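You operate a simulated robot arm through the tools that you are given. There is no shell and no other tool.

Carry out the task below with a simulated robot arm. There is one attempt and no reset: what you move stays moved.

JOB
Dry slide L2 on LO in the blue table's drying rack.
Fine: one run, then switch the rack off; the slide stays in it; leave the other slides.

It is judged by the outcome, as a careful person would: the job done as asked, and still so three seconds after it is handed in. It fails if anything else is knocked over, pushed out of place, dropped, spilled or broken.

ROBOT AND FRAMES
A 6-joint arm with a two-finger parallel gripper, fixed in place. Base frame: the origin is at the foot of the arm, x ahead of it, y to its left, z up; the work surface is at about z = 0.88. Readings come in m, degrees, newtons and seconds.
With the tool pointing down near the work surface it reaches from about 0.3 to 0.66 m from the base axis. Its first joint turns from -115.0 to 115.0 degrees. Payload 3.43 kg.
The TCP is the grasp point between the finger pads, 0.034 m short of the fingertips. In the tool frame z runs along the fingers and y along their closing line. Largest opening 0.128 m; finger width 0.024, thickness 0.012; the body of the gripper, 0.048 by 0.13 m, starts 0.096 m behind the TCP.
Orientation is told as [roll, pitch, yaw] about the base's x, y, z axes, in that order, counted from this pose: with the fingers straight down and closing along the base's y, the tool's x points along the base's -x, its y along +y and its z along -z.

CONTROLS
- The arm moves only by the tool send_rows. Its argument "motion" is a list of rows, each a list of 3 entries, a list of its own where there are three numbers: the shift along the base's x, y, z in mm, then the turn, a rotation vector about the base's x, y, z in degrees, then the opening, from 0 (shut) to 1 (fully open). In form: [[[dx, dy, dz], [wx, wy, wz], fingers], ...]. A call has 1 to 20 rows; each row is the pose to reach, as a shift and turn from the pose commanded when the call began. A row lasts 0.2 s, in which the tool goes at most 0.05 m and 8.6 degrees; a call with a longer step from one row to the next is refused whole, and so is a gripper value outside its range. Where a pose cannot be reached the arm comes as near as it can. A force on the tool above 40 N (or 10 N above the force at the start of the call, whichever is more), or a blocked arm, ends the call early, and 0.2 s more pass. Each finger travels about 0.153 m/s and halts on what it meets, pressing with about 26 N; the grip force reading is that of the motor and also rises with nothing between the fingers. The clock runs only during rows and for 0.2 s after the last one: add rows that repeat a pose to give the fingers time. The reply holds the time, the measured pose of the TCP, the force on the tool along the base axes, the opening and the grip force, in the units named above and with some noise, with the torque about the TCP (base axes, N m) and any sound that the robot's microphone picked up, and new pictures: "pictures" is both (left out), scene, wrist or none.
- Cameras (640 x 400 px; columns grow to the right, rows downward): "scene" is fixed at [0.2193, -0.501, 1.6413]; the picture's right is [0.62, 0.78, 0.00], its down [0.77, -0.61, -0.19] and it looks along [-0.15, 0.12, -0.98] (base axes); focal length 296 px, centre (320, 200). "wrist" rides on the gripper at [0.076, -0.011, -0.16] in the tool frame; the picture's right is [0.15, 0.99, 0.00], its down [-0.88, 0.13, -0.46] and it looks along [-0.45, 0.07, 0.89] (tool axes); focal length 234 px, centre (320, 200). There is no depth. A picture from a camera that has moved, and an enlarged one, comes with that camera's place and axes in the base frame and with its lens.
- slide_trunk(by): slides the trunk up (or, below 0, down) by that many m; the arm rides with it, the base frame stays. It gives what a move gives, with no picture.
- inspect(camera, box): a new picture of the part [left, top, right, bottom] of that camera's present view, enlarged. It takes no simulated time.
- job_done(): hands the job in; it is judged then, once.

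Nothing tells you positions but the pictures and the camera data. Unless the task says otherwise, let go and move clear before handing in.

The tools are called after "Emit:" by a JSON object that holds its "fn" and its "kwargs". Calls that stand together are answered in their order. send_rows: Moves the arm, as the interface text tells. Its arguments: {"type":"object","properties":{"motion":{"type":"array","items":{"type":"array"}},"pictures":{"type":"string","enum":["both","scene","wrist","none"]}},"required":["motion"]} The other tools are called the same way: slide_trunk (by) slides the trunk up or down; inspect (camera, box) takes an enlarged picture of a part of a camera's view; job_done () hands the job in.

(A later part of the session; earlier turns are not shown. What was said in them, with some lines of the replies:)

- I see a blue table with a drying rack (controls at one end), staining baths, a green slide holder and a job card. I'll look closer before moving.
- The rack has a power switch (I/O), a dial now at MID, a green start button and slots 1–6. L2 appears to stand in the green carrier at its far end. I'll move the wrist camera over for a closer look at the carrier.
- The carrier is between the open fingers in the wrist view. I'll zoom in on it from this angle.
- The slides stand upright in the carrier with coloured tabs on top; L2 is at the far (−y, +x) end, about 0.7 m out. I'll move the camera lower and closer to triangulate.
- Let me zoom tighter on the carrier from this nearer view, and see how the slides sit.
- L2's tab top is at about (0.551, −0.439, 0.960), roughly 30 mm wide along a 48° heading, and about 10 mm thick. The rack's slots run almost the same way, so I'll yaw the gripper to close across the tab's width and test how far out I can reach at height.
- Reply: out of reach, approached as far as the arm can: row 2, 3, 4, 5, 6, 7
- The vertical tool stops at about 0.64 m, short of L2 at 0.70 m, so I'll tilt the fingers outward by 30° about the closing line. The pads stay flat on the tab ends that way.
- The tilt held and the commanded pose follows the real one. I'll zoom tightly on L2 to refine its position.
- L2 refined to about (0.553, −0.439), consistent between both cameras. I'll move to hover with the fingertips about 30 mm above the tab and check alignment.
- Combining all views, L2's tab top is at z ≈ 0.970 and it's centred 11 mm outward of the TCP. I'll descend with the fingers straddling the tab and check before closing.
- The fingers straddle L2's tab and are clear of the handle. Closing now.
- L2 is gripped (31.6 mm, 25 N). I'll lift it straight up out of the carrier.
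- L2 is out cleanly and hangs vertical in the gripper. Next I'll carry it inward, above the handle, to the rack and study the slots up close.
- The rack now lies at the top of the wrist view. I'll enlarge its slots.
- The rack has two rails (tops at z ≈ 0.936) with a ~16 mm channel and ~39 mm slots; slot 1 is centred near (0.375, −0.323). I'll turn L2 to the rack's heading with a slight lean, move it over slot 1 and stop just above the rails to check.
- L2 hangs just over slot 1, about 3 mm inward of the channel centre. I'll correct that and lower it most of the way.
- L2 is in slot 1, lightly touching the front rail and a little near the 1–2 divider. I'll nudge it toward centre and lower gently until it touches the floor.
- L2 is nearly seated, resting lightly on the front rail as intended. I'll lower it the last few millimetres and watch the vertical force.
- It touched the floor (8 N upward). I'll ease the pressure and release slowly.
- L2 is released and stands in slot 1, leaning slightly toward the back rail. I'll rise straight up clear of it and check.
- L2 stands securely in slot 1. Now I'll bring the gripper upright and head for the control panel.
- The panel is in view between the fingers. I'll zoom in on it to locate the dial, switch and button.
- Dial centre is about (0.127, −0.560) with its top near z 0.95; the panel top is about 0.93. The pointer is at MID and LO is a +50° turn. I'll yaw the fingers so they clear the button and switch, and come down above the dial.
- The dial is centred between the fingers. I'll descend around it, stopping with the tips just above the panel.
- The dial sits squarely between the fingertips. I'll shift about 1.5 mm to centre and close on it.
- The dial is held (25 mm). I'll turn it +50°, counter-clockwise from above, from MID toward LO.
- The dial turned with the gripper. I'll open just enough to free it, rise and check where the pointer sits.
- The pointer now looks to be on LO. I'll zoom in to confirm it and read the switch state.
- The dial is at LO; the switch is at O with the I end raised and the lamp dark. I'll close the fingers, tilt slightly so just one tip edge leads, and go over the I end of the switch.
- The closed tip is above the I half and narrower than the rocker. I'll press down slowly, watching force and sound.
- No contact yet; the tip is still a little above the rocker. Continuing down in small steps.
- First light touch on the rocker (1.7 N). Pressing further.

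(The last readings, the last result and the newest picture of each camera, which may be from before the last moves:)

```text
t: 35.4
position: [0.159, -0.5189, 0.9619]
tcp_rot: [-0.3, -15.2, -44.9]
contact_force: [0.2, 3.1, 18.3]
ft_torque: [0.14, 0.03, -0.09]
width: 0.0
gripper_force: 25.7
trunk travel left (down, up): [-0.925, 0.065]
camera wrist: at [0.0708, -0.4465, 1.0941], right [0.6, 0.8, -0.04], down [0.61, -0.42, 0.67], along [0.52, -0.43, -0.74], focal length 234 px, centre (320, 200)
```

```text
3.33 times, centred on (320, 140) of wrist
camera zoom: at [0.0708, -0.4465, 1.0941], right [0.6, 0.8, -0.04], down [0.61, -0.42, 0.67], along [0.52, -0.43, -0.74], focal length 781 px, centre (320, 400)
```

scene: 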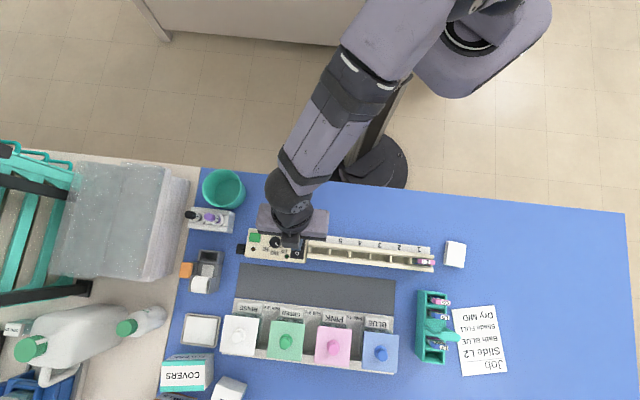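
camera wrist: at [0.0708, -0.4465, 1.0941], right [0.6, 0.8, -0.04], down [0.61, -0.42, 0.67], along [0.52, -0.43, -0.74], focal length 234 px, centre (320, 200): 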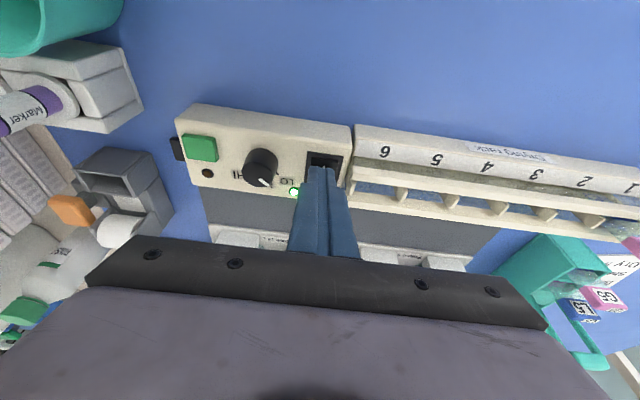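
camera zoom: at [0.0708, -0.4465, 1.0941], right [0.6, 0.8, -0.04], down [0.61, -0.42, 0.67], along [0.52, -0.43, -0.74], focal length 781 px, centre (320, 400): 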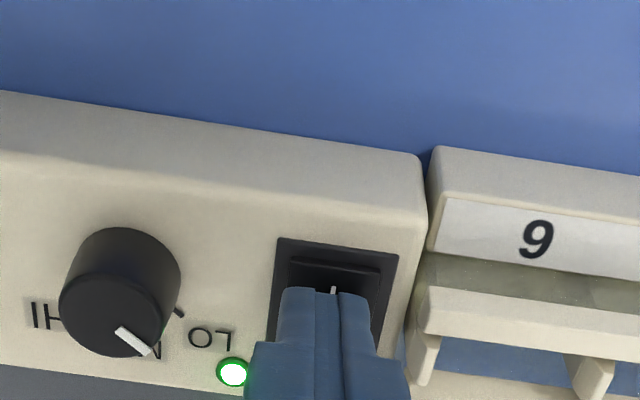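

The power lamp is lit green. I'll lift off, cross over the dial to the green start button and hover just above it.

Emit:
{"fn": "send_rows", "kwargs": {"motion": [[[0, 0, 20], [0, 0, 0], 0], [[0, 0, 60], [0, 0, 0], 0], [[-25, -25, 62], [0, 0, 0], 0], [[-50, -52, 62], [0, 0, 0], 0], [[-72, -75, 62], [0, 0, 0], 0], [[-72, -75, 30], [0, 0, 0], 0], [[-72, -75, 17], [0, 0, 0], 0], [[-72, -75, 17], [0, 0, 0], 0]]}}

Emit:
{"fn": "inspect", "kwargs": {"camera": "wrist", "box": [250, 80, 390, 200]}}

Emit:
{"fn": "inspect", "kwargs": {"camera": "scene", "box": [230, 215, 330, 284]}}

```text
t: 37.2
position: [0.0893, -0.597, 0.9748]
tcp_rot: [-0.2, -15.1, -45.0]
contact_force: [0.3, -0.4, 0.7]
ft_torque: [-0.01, 0.0, -0.04]
width: 0.0
gripper_force: 26.0
trunk travel left (down, up): [-0.925, 0.065]
camera wrist: at [0.0005, -0.5232, 1.1073], right [0.6, 0.8, -0.04], down [0.61, -0.42, 0.67], along [0.52, -0.43, -0.74], focal length 234 px, centre (320, 200)
```

scene: 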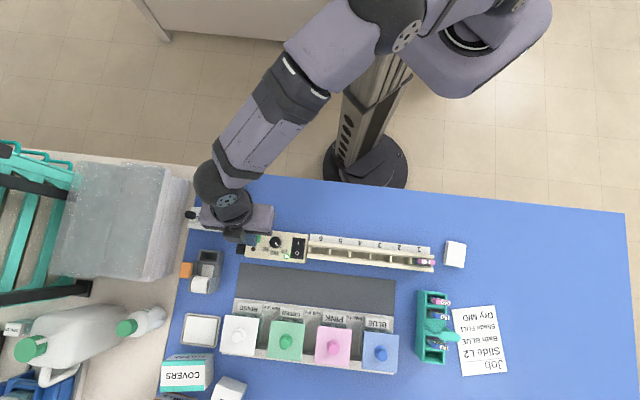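
wrist: 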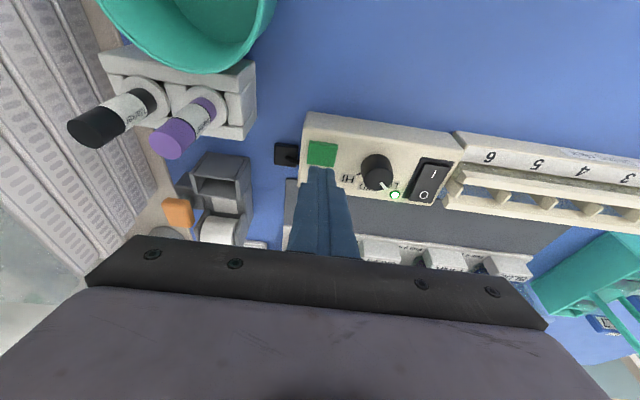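

```text
3.33 times, centred on (320, 140) of wrist
camera zoom: at [0.0005, -0.5232, 1.1073], right [0.6, 0.8, -0.04], down [0.61, -0.42, 0.67], along [0.52, -0.43, -0.74], focal length 781 px, centre (320, 400)
```

zoom: 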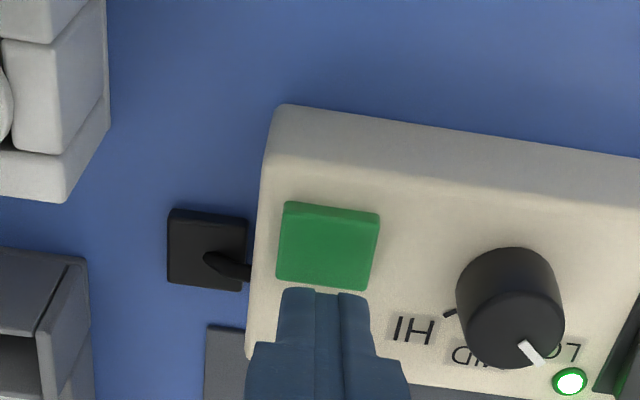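

```text
5.80 times, centred on (280, 250) of scene
camera zoom: at [0.2193, -0.501, 1.6413], right [0.62, 0.78, 0.0], down [0.77, -0.61, -0.19], along [-0.15, 0.12, -0.98], focal length 1714 px, centre (552, -87)
```

zoom: 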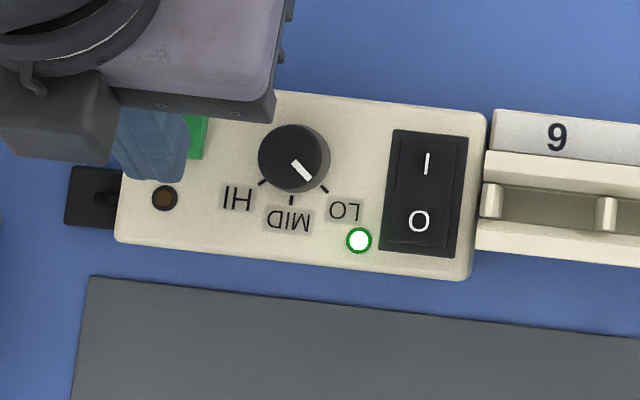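

The dial is exactly on the LO mark and power is on. The tip is over the button's near half; I'll shift in slightly and press once.

Emit:
{"fn": "send_rows", "kwargs": {"motion": [[[-3, 3, -3], [0, 0, 0], 0], [[-3, 3, -6], [0, 0, 0], 0], [[-3, 3, -9], [0, 0, 0], 0], [[-3, 3, -11], [0, 0, 0], 0], [[-3, 3, -12], [0, 0, 0], 0]], "pictures": "wrist"}}

Emit:
{"fn": "inspect", "kwargs": {"camera": "wrist", "box": [250, 80, 390, 200]}}

Emit:
{"fn": "inspect", "kwargs": {"camera": "scene", "box": [230, 215, 330, 284]}}

```text
t: 38.4
position: [0.0859, -0.5924, 0.9627]
tcp_rot: [-0.2, -15.0, -45.0]
contact_force: [-0.6, 0.3, 0.9]
ft_torque: [0.01, 0.04, 0.01]
width: 0.0
gripper_force: 25.6
trunk travel left (down, up): [-0.925, 0.065]
camera wrist: at [-0.0036, -0.5196, 1.0964], right [0.6, 0.8, -0.04], down [0.61, -0.42, 0.67], along [0.52, -0.43, -0.74], focal length 234 px, centre (320, 200)
```

wrist: 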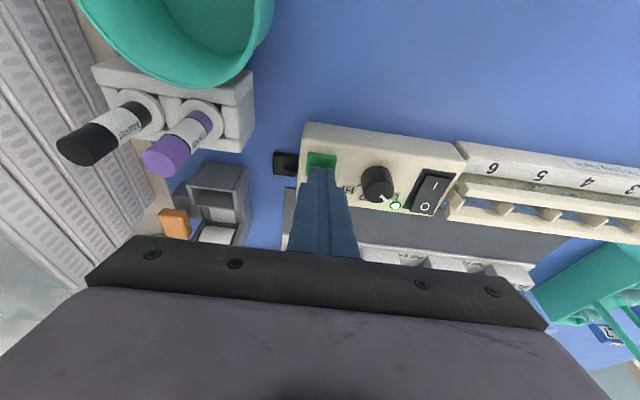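

```text
3.33 times, centred on (320, 140) of wrist
camera zoom: at [-0.0036, -0.5196, 1.0964], right [0.6, 0.8, -0.04], down [0.61, -0.42, 0.67], along [0.52, -0.43, -0.74], focal length 781 px, centre (320, 400)
```

zoom: 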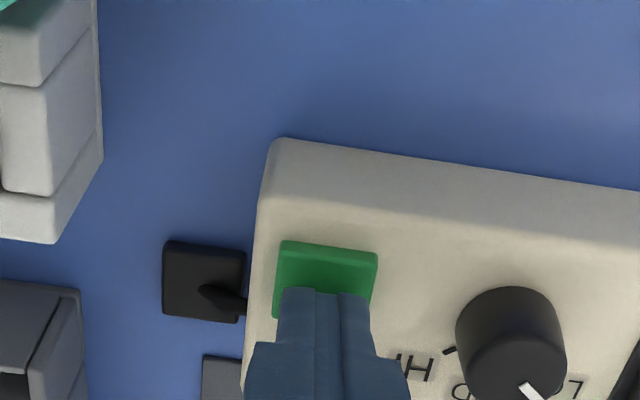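

```text
5.80 times, centred on (280, 250) of scene
camera zoom: at [0.2193, -0.501, 1.6413], right [0.62, 0.78, 0.0], down [0.77, -0.61, -0.19], along [-0.15, 0.12, -0.98], focal length 1714 px, centre (552, -87)
```

zoom: 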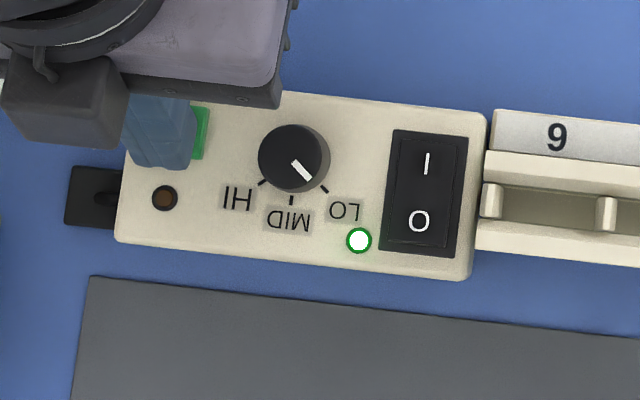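

The tip is just over the middle of the button and not yet pressing. Going a few more millimetres down.

Emit:
{"fn": "send_rows", "kwargs": {"motion": [[[0, 0, -2], [0, 0, 0], 0], [[0, 0, -4], [0, 0, 0], 0], [[0, 0, -5], [0, 0, 0], 0]], "pictures": "wrist"}}

Emit:
{"fn": "inspect", "kwargs": {"camera": "scene", "box": [230, 215, 330, 284]}}

```text
t: 39.2
position: [0.0844, -0.5922, 0.959]
tcp_rot: [-0.2, -15.1, -45.0]
contact_force: [1.8, 1.5, 3.8]
ft_torque: [0.05, -0.08, -0.04]
width: 0.0
gripper_force: 26.7
trunk travel left (down, up): [-0.925, 0.065]
heard: click
camera wrist: at [-0.0041, -0.5198, 1.0924], right [0.6, 0.8, -0.04], down [0.61, -0.42, 0.67], along [0.52, -0.43, -0.74], focal length 234 px, centre (320, 200)
```

wrist: 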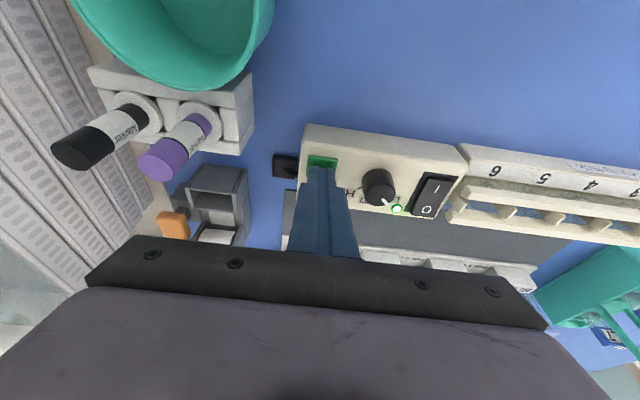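

```text
5.80 times, centred on (280, 250) of scene
camera zoom: at [0.2193, -0.501, 1.6413], right [0.62, 0.78, 0.0], down [0.77, -0.61, -0.19], along [-0.15, 0.12, -0.98], focal length 1714 px, centre (552, -87)
```

zoom: 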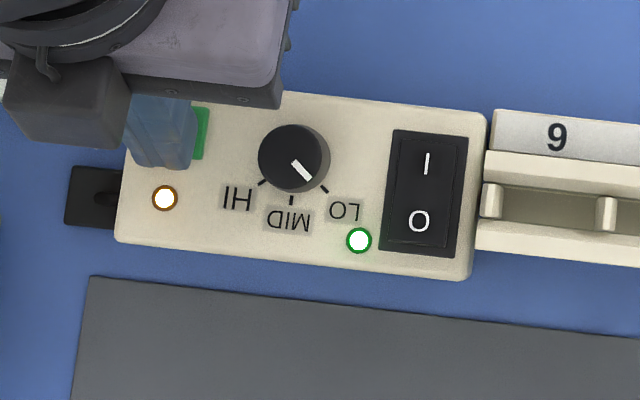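

Click heard and the amber running lamp is on, so the LO run has started. I'll lift off and wait above the O end of the switch.

Emit:
{"fn": "send_rows", "kwargs": {"motion": [[[0, 0, 20], [0, 0, 0], 0], [[0, 0, 60], [0, 0, 0], 0], [[25, 14, 64], [0, 0, 0], 0], [[50, 28, 64], [0, 0, 0], 0], [[75, 42, 64], [0, 0, 0], 0], [[96, 52, 64], [0, 0, 0], 0], [[96, 52, 64], [0, 0, 0], 0]]}}

Emit:
{"fn": "inspect", "kwargs": {"camera": "scene", "box": [230, 215, 330, 284]}}

Emit:
{"fn": "inspect", "kwargs": {"camera": "wrist", "box": [220, 80, 400, 200]}}

```text
t: 40.8
position: [0.182, -0.5403, 1.024]
tcp_rot: [-0.1, -15.0, -45.0]
contact_force: [1.3, -0.9, -0.8]
ft_torque: [-0.01, -0.01, 0.03]
width: 0.0001
gripper_force: 26.0
trunk travel left (down, up): [-0.925, 0.065]
camera wrist: at [0.0931, -0.4684, 1.1563], right [0.6, 0.8, -0.04], down [0.61, -0.43, 0.67], along [0.52, -0.43, -0.74], focal length 234 px, centre (320, 200)
```

scene: 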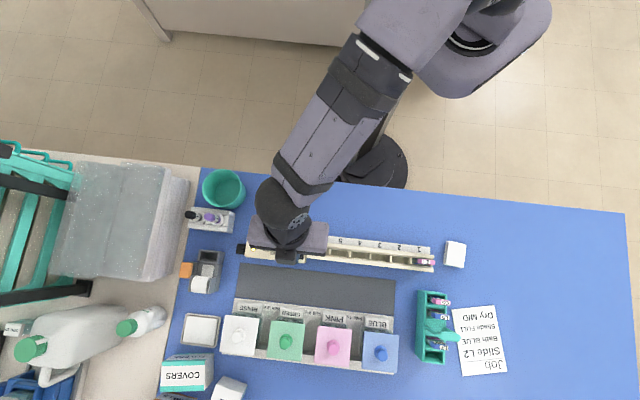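
wrist: 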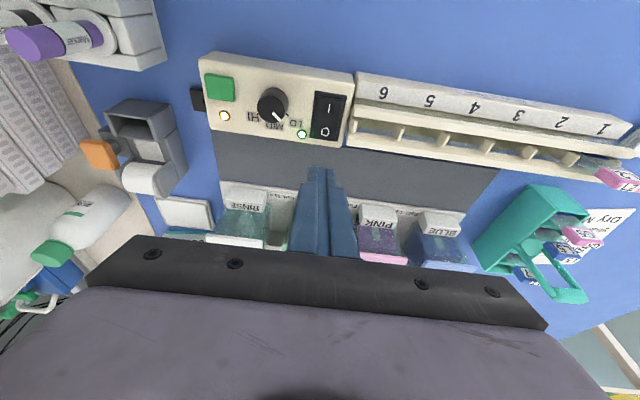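

```text
5.80 times, centred on (280, 250) of scene
camera zoom: at [0.2193, -0.501, 1.6413], right [0.62, 0.78, 0.0], down [0.77, -0.61, -0.19], along [-0.15, 0.12, -0.98], focal length 1714 px, centre (552, -87)
```

zoom: 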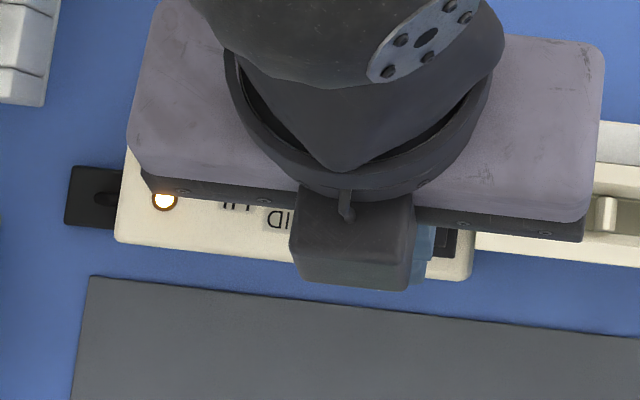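

```text
3.33 times, centred on (310, 140) of wrist
camera zoom: at [0.0931, -0.4684, 1.1563], right [0.6, 0.8, -0.04], down [0.61, -0.43, 0.67], along [0.52, -0.43, -0.74], focal length 781 px, centre (353, 400)
```

zoom: 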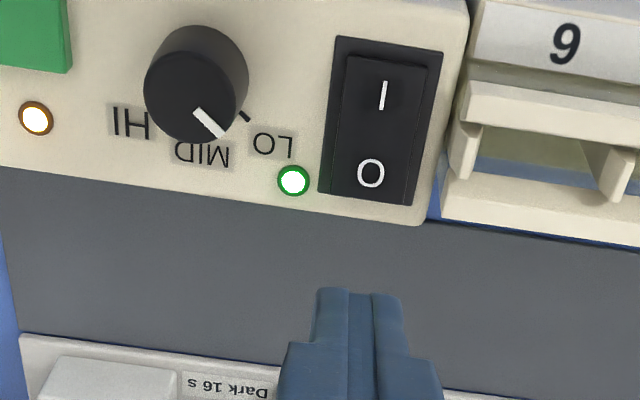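

Both lamps are visible in the wrist view. I'll hold still and wait for the run to finish.

Emit:
{"fn": "send_rows", "kwargs": {"motion": [[[0, 0, 0], [0, 0, 0], 0], [[0, 0, 0], [0, 0, 0], 0], [[0, 0, 0], [0, 0, 0], 0], [[0, 0, 0], [0, 0, 0], 0], [[0, 0, 0], [0, 0, 0], 0], [[0, 0, 0], [0, 0, 0], 0], [[0, 0, 0], [0, 0, 0], 0], [[0, 0, 0], [0, 0, 0], 0], [[0, 0, 0], [0, 0, 0], 0], [[0, 0, 0], [0, 0, 0], 0], [[0, 0, 0], [0, 0, 0], 0], [[0, 0, 0], [0, 0, 0], 0], [[0, 0, 0], [0, 0, 0], 0], [[0, 0, 0], [0, 0, 0], 0], [[0, 0, 0], [0, 0, 0], 0]], "pictures": "wrist"}}

```text
t: 44.0
position: [0.1823, -0.5418, 1.0232]
tcp_rot: [-0.1, -15.0, -45.0]
contact_force: [0.3, 0.4, -0.7]
ft_torque: [-0.02, -0.01, 0.04]
width: 0.0
gripper_force: 26.1
trunk travel left (down, up): [-0.925, 0.065]
camera wrist: at [0.0932, -0.4684, 1.1564], right [0.6, 0.8, -0.04], down [0.61, -0.42, 0.67], along [0.52, -0.43, -0.74], focal length 234 px, centre (320, 200)
```

wrist: 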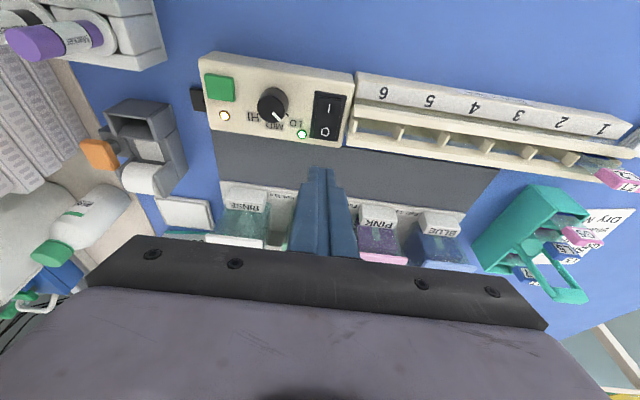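

The amber lamp is still lit, so the run is still going. I'll keep waiting.

Emit:
{"fn": "send_rows", "kwargs": {"motion": [[[0, 0, 0], [0, 0, 0], 0], [[0, 0, 0], [0, 0, 0], 0], [[0, 0, 0], [0, 0, 0], 0], [[0, 0, 0], [0, 0, 0], 0], [[0, 0, 0], [0, 0, 0], 0], [[0, 0, 0], [0, 0, 0], 0], [[0, 0, 0], [0, 0, 0], 0], [[0, 0, 0], [0, 0, 0], 0], [[0, 0, 0], [0, 0, 0], 0], [[0, 0, 0], [0, 0, 0], 0], [[0, 0, 0], [0, 0, 0], 0], [[0, 0, 0], [0, 0, 0], 0], [[0, 0, 0], [0, 0, 0], 0], [[0, 0, 0], [0, 0, 0], 0], [[0, 0, 0], [0, 0, 0], 0]], "pictures": "wrist"}}

```text
t: 47.2
position: [0.1812, -0.54, 1.0228]
tcp_rot: [-0.2, -15.0, -45.0]
contact_force: [0.3, -0.4, -0.7]
ft_torque: [-0.01, 0.0, 0.0]
width: 0.0
gripper_force: 25.8
trunk travel left (down, up): [-0.925, 0.065]
camera wrist: at [0.0932, -0.4684, 1.1563], right [0.6, 0.8, -0.04], down [0.61, -0.42, 0.67], along [0.52, -0.43, -0.74], focal length 234 px, centre (320, 200)
```

wrist: 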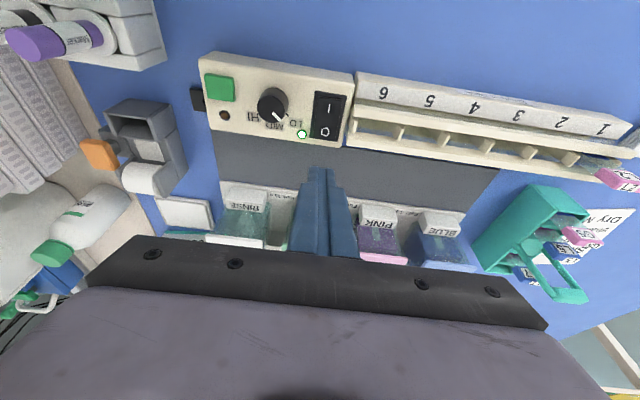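

The amber lamp has gone out: the run is finished. I'll now lower to the O end of the switch.

Emit:
{"fn": "inspect", "kwargs": {"camera": "wrist", "box": [190, 50, 370, 160]}}

Emit:
{"fn": "send_rows", "kwargs": {"motion": [[[0, 0, -25], [0, 0, 0], 0], [[0, 0, -42], [0, 0, 0], 0], [[0, 0, -50], [0, 0, 0], 0], [[0, 0, -50], [0, 0, 0], 0]]}}

Emit:
{"fn": "inspect", "kwargs": {"camera": "wrist", "box": [250, 80, 390, 200]}}

Emit:
{"fn": "inspect", "kwargs": {"camera": "scene", "box": [250, 215, 350, 284]}}

```text
3.56 times, centred on (280, 105) of wrist
camera zoom: at [0.0932, -0.4684, 1.1563], right [0.6, 0.8, -0.04], down [0.61, -0.42, 0.67], along [0.52, -0.43, -0.74], focal length 833 px, centre (462, 538)
```

zoom: 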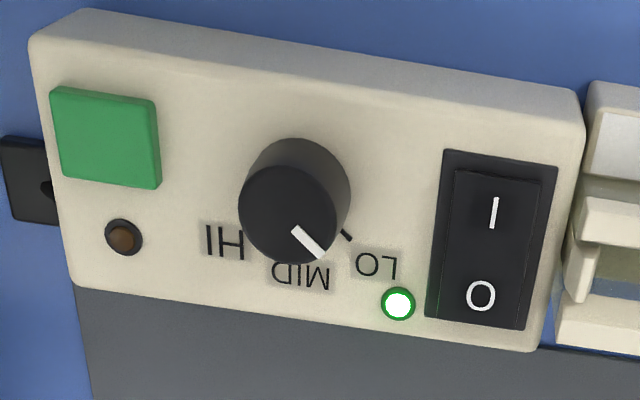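

```text
t: 48.2
position: [0.1821, -0.5408, 0.9733]
tcp_rot: [-0.1, -15.0, -44.9]
contact_force: [-1.1, 0.4, 0.2]
ft_torque: [-0.02, 0.01, 0.01]
width: 0.0
gripper_force: 26.0
trunk travel left (down, up): [-0.925, 0.065]
camera wrist: at [0.0918, -0.4684, 1.1066], right [0.6, 0.8, -0.04], down [0.61, -0.43, 0.67], along [0.52, -0.43, -0.74], focal length 234 px, centre (320, 200)
```

scene: 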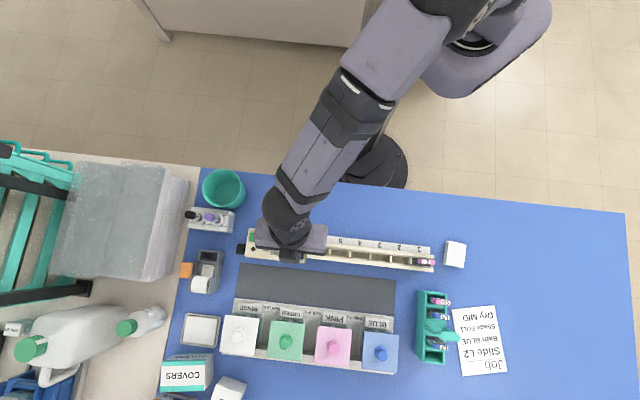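
wrist: 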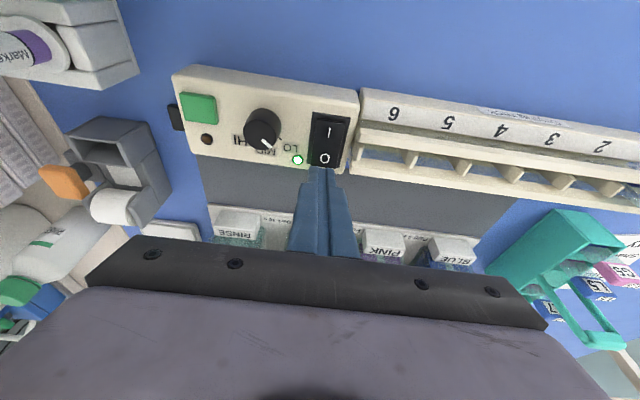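

```text
3.33 times, centred on (320, 140) of wrist
camera zoom: at [0.0918, -0.4684, 1.1066], right [0.6, 0.8, -0.04], down [0.61, -0.43, 0.67], along [0.52, -0.43, -0.74], focal length 781 px, centre (320, 400)
```

zoom: 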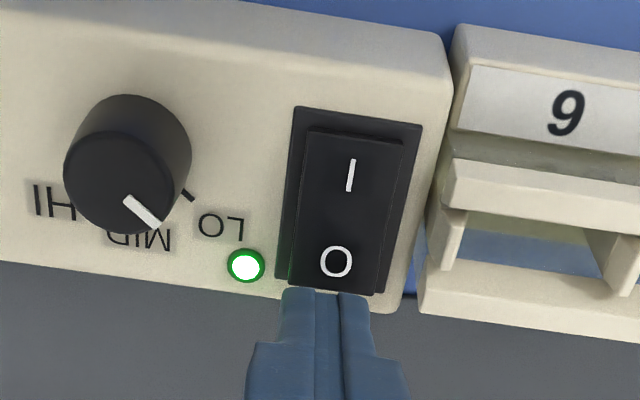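

```text
5.80 times, centred on (300, 250) of scene
camera zoom: at [0.2193, -0.501, 1.6413], right [0.62, 0.78, 0.0], down [0.77, -0.61, -0.19], along [-0.15, 0.12, -0.98], focal length 1714 px, centre (436, -87)
```

zoom: 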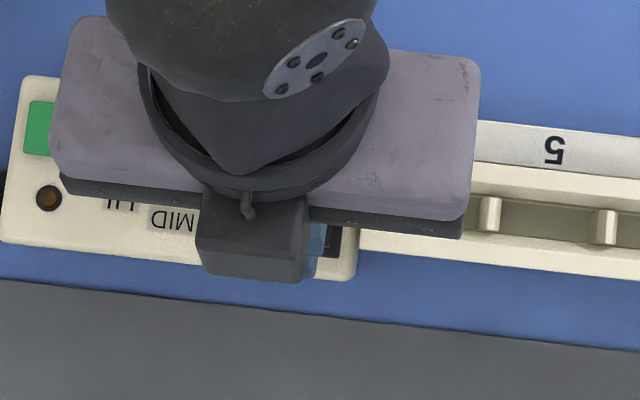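

The tip lines up with the O end, about 2–3 mm left of centre. I'll correct that and press.

Emit:
{"fn": "send_rows", "kwargs": {"motion": [[[1, 2.5, -4], [0, 0, 0], 0], [[1, 2.5, -8], [0, 0, 0], 0], [[1, 2.5, -11], [0, 0, 0], 0], [[1, 2.5, -13], [0, 0, 0], 0], [[1, 2.5, -15], [0, 0, 0], 0], [[1, 2.5, -15], [0, 0, 0], 0]], "pictures": "wrist"}}

Emit:
{"fn": "inspect", "kwargs": {"camera": "wrist", "box": [250, 80, 390, 200]}}

```text
t: 49.6
position: [0.1815, -0.5379, 0.9622]
tcp_rot: [-0.7, -15.5, -45.0]
contact_force: [-0.5, 4.0, 31.1]
ft_torque: [0.25, 0.03, 0.4]
width: 0.0
gripper_force: 26.5
trunk travel left (down, up): [-0.925, 0.065]
camera wrist: at [0.0922, -0.4636, 1.0944], right [0.6, 0.8, -0.05], down [0.61, -0.42, 0.67], along [0.52, -0.43, -0.74], focal length 234 px, centre (320, 200)
```

wrist: 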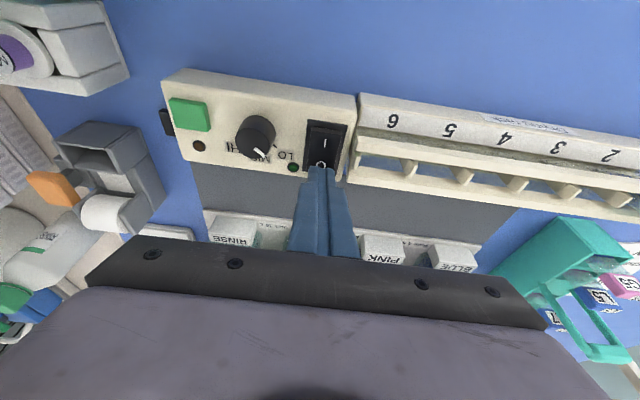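

```text
3.33 times, centred on (320, 140) of wrist
camera zoom: at [0.0922, -0.4636, 1.0944], right [0.6, 0.8, -0.05], down [0.61, -0.42, 0.67], along [0.52, -0.43, -0.74], focal length 781 px, centre (320, 400)
```

zoom: 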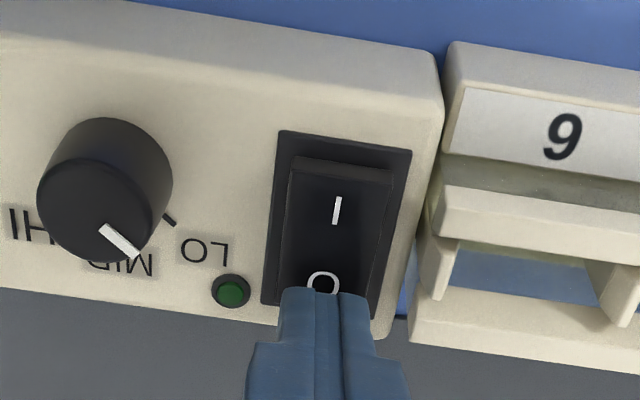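

The green lamp is out: the rack is off. I'll lift off and move clear, then check everything.

Emit:
{"fn": "send_rows", "kwargs": {"motion": [[[0, 0, 15], [0, 0, 0], 0], [[0, 0, 50], [0, 0, 0], 0], [[0, 0, 100], [0, 0, 0], 0], [[-20, 20, 145], [0, 0, 0], 0], [[-40, 50, 190], [0, 0, 0], 0.2], [[-70, 85, 200], [0, 0, 0], 0.4], [[-100, 115, 200], [0, 0, 0], 0.5], [[-120, 150, 200], [0, 0, 0], 0.5], [[-120, 150, 200], [0, 0, 0], 0.5]]}}

Emit:
{"fn": "inspect", "kwargs": {"camera": "scene", "box": [230, 215, 340, 284]}}

Emit:
{"fn": "inspect", "kwargs": {"camera": "scene", "box": [390, 225, 500, 385]}}

Emit:
{"fn": "inspect", "kwargs": {"camera": "scene", "box": [395, 235, 455, 280]}}

```text
refused: row 4 steps farther than a row can; nothing moved
```

```text
5.80 times, centred on (285, 250) of scene
camera zoom: at [0.2193, -0.501, 1.6413], right [0.62, 0.78, 0.0], down [0.77, -0.61, -0.19], along [-0.15, 0.12, -0.98], focal length 1714 px, centre (523, -87)
```

zoom: 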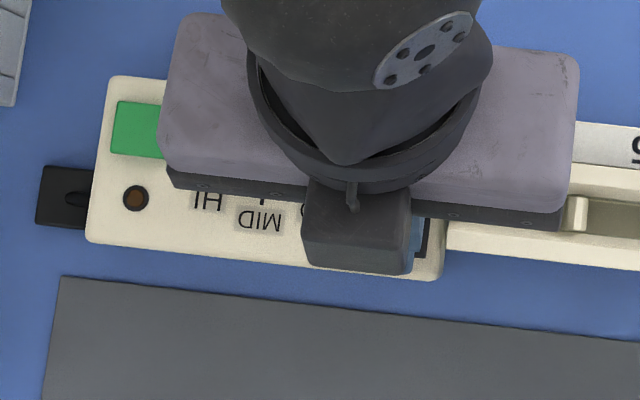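

```text
2.50 times, centred on (445, 305) of scene
camera zoom: at [0.2193, -0.501, 1.6413], right [0.62, 0.78, 0.0], down [0.77, -0.61, -0.19], along [-0.15, 0.12, -0.98], focal length 739 px, centre (8, -62)
```

zoom: 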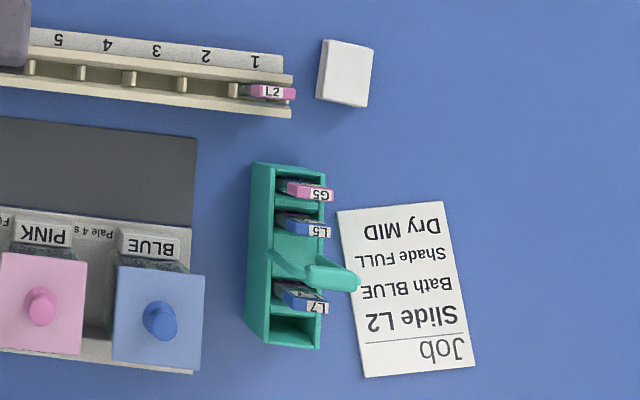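

```text
8.89 times, centred on (425, 258) of scene
camera zoom: at [0.2193, -0.501, 1.6413], right [0.62, 0.78, 0.0], down [0.77, -0.61, -0.19], along [-0.15, 0.12, -0.98], focal length 2628 px, centre (-613, -311)
```

zoom: 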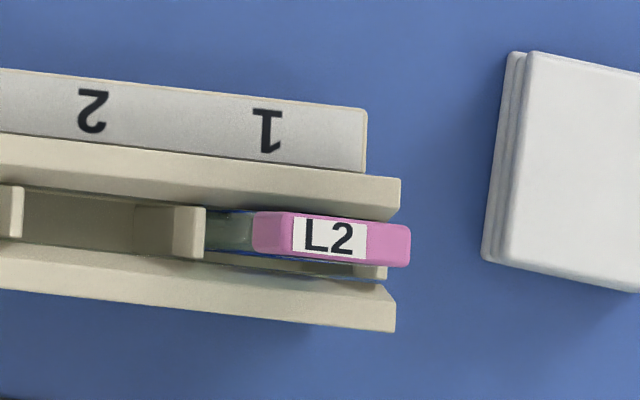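

L2 still stands in slot 1, and the other slides are untouched. One retreat step was too long, so I'll lift off again with shorter steps.

Emit:
{"fn": "send_rows", "kwargs": {"motion": [[[0, 0, 15], [0, 0, 0], 0], [[0, 0, 50], [0, 0, 0], 0], [[0, 0, 90], [0, 0, 0], 0], [[-15, 15, 130], [0, 0, 0], 0], [[-30, 30, 170], [0, 0, 0], 0.2], [[-50, 60, 190], [0, 0, 0], 0.4], [[-70, 95, 200], [0, 0, 0], 0.5], [[-90, 130, 200], [0, 0, 0], 0.5], [[-105, 160, 200], [0, 0, 0], 0.5], [[-105, 160, 200], [0, 0, 0], 0.5]]}}

Emit:
{"fn": "inspect", "kwargs": {"camera": "scene", "box": [230, 215, 340, 284]}}

Emit:
{"fn": "inspect", "kwargs": {"camera": "wrist", "box": [200, 60, 440, 210]}}

```text
t: 51.8
position: [0.0767, -0.3781, 1.1568]
tcp_rot: [-0.2, -15.0, -45.0]
contact_force: [-0.5, -1.2, 0.3]
ft_torque: [0.02, -0.02, 0.01]
width: 0.064
gripper_force: 0.0
trunk travel left (down, up): [-0.925, 0.065]
camera wrist: at [-0.0122, -0.305, 1.2896], right [0.6, 0.8, -0.04], down [0.61, -0.43, 0.67], along [0.52, -0.42, -0.74], focal length 234 px, centre (320, 200)
```

scene: 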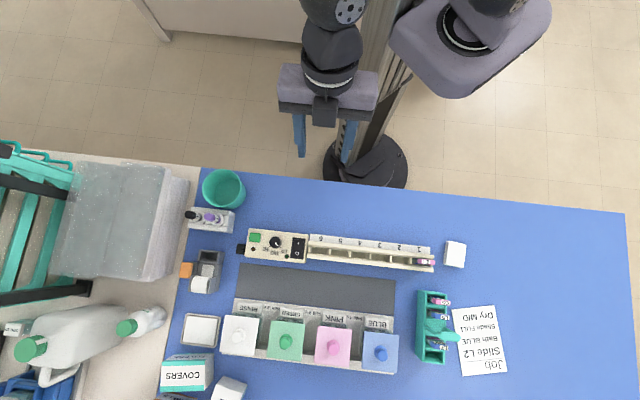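
wrist: 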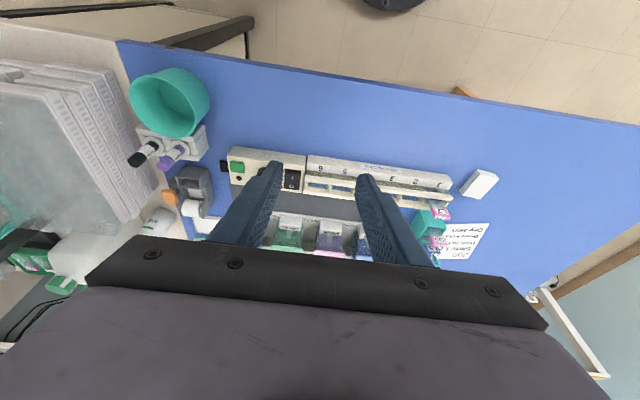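

```text
5.80 times, centred on (285, 250) of scene
camera zoom: at [0.2193, -0.501, 1.6413], right [0.62, 0.78, 0.0], down [0.77, -0.61, -0.19], along [-0.15, 0.12, -0.98], focal length 1714 px, centre (523, -87)
```

zoom: 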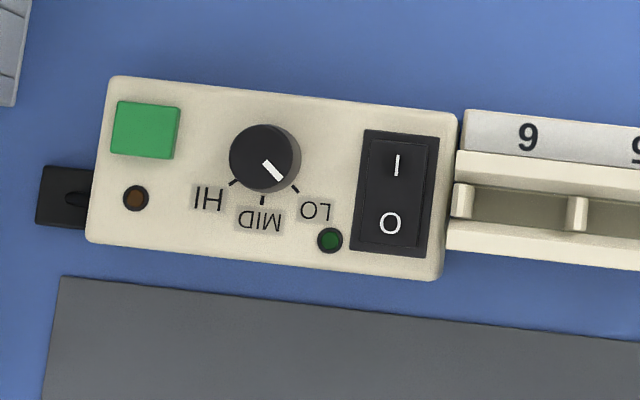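

```text
2.67 times, centred on (320, 135) of wrist
camera zoom: at [-0.0122, -0.305, 1.2896], right [0.6, 0.8, -0.04], down [0.61, -0.43, 0.67], along [0.52, -0.42, -0.74], focal length 624 px, centre (320, 373)
```

zoom: 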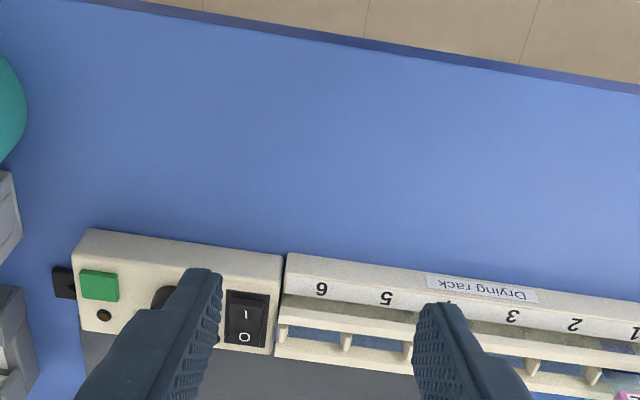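

The rack is off with both lamps dark, the dial is on LO, and L2 stands in slot 1 after one complete run. The other slides haven't moved and the arm is clear, so I'm handing in.

Emit:
{"fn": "job_done", "kwargs": {}}

```text
The job is handed in.
```

Slide L2 went through one complete drying run on LO, and the rack is now switched off. I've handed the job in; no verdict has come back.

- **Slide L2:** it is still in the rack, standing in slot 1 and leaning slightly on the back rail.
- **Run:** the start button clicked and the amber lamp came on. I switched off only after that lamp went out by itself, about 6–8 seconds later.
- **Setting:** the job card on the table says "Dry MID", but you asked for LO. I turned the dial from MID to LO and left it there.
- **Everything else:** slides G5, L5 and L7 stayed in their carrier, and in the final views nothing else on the table looks disturbed. The arm is clear of the table.
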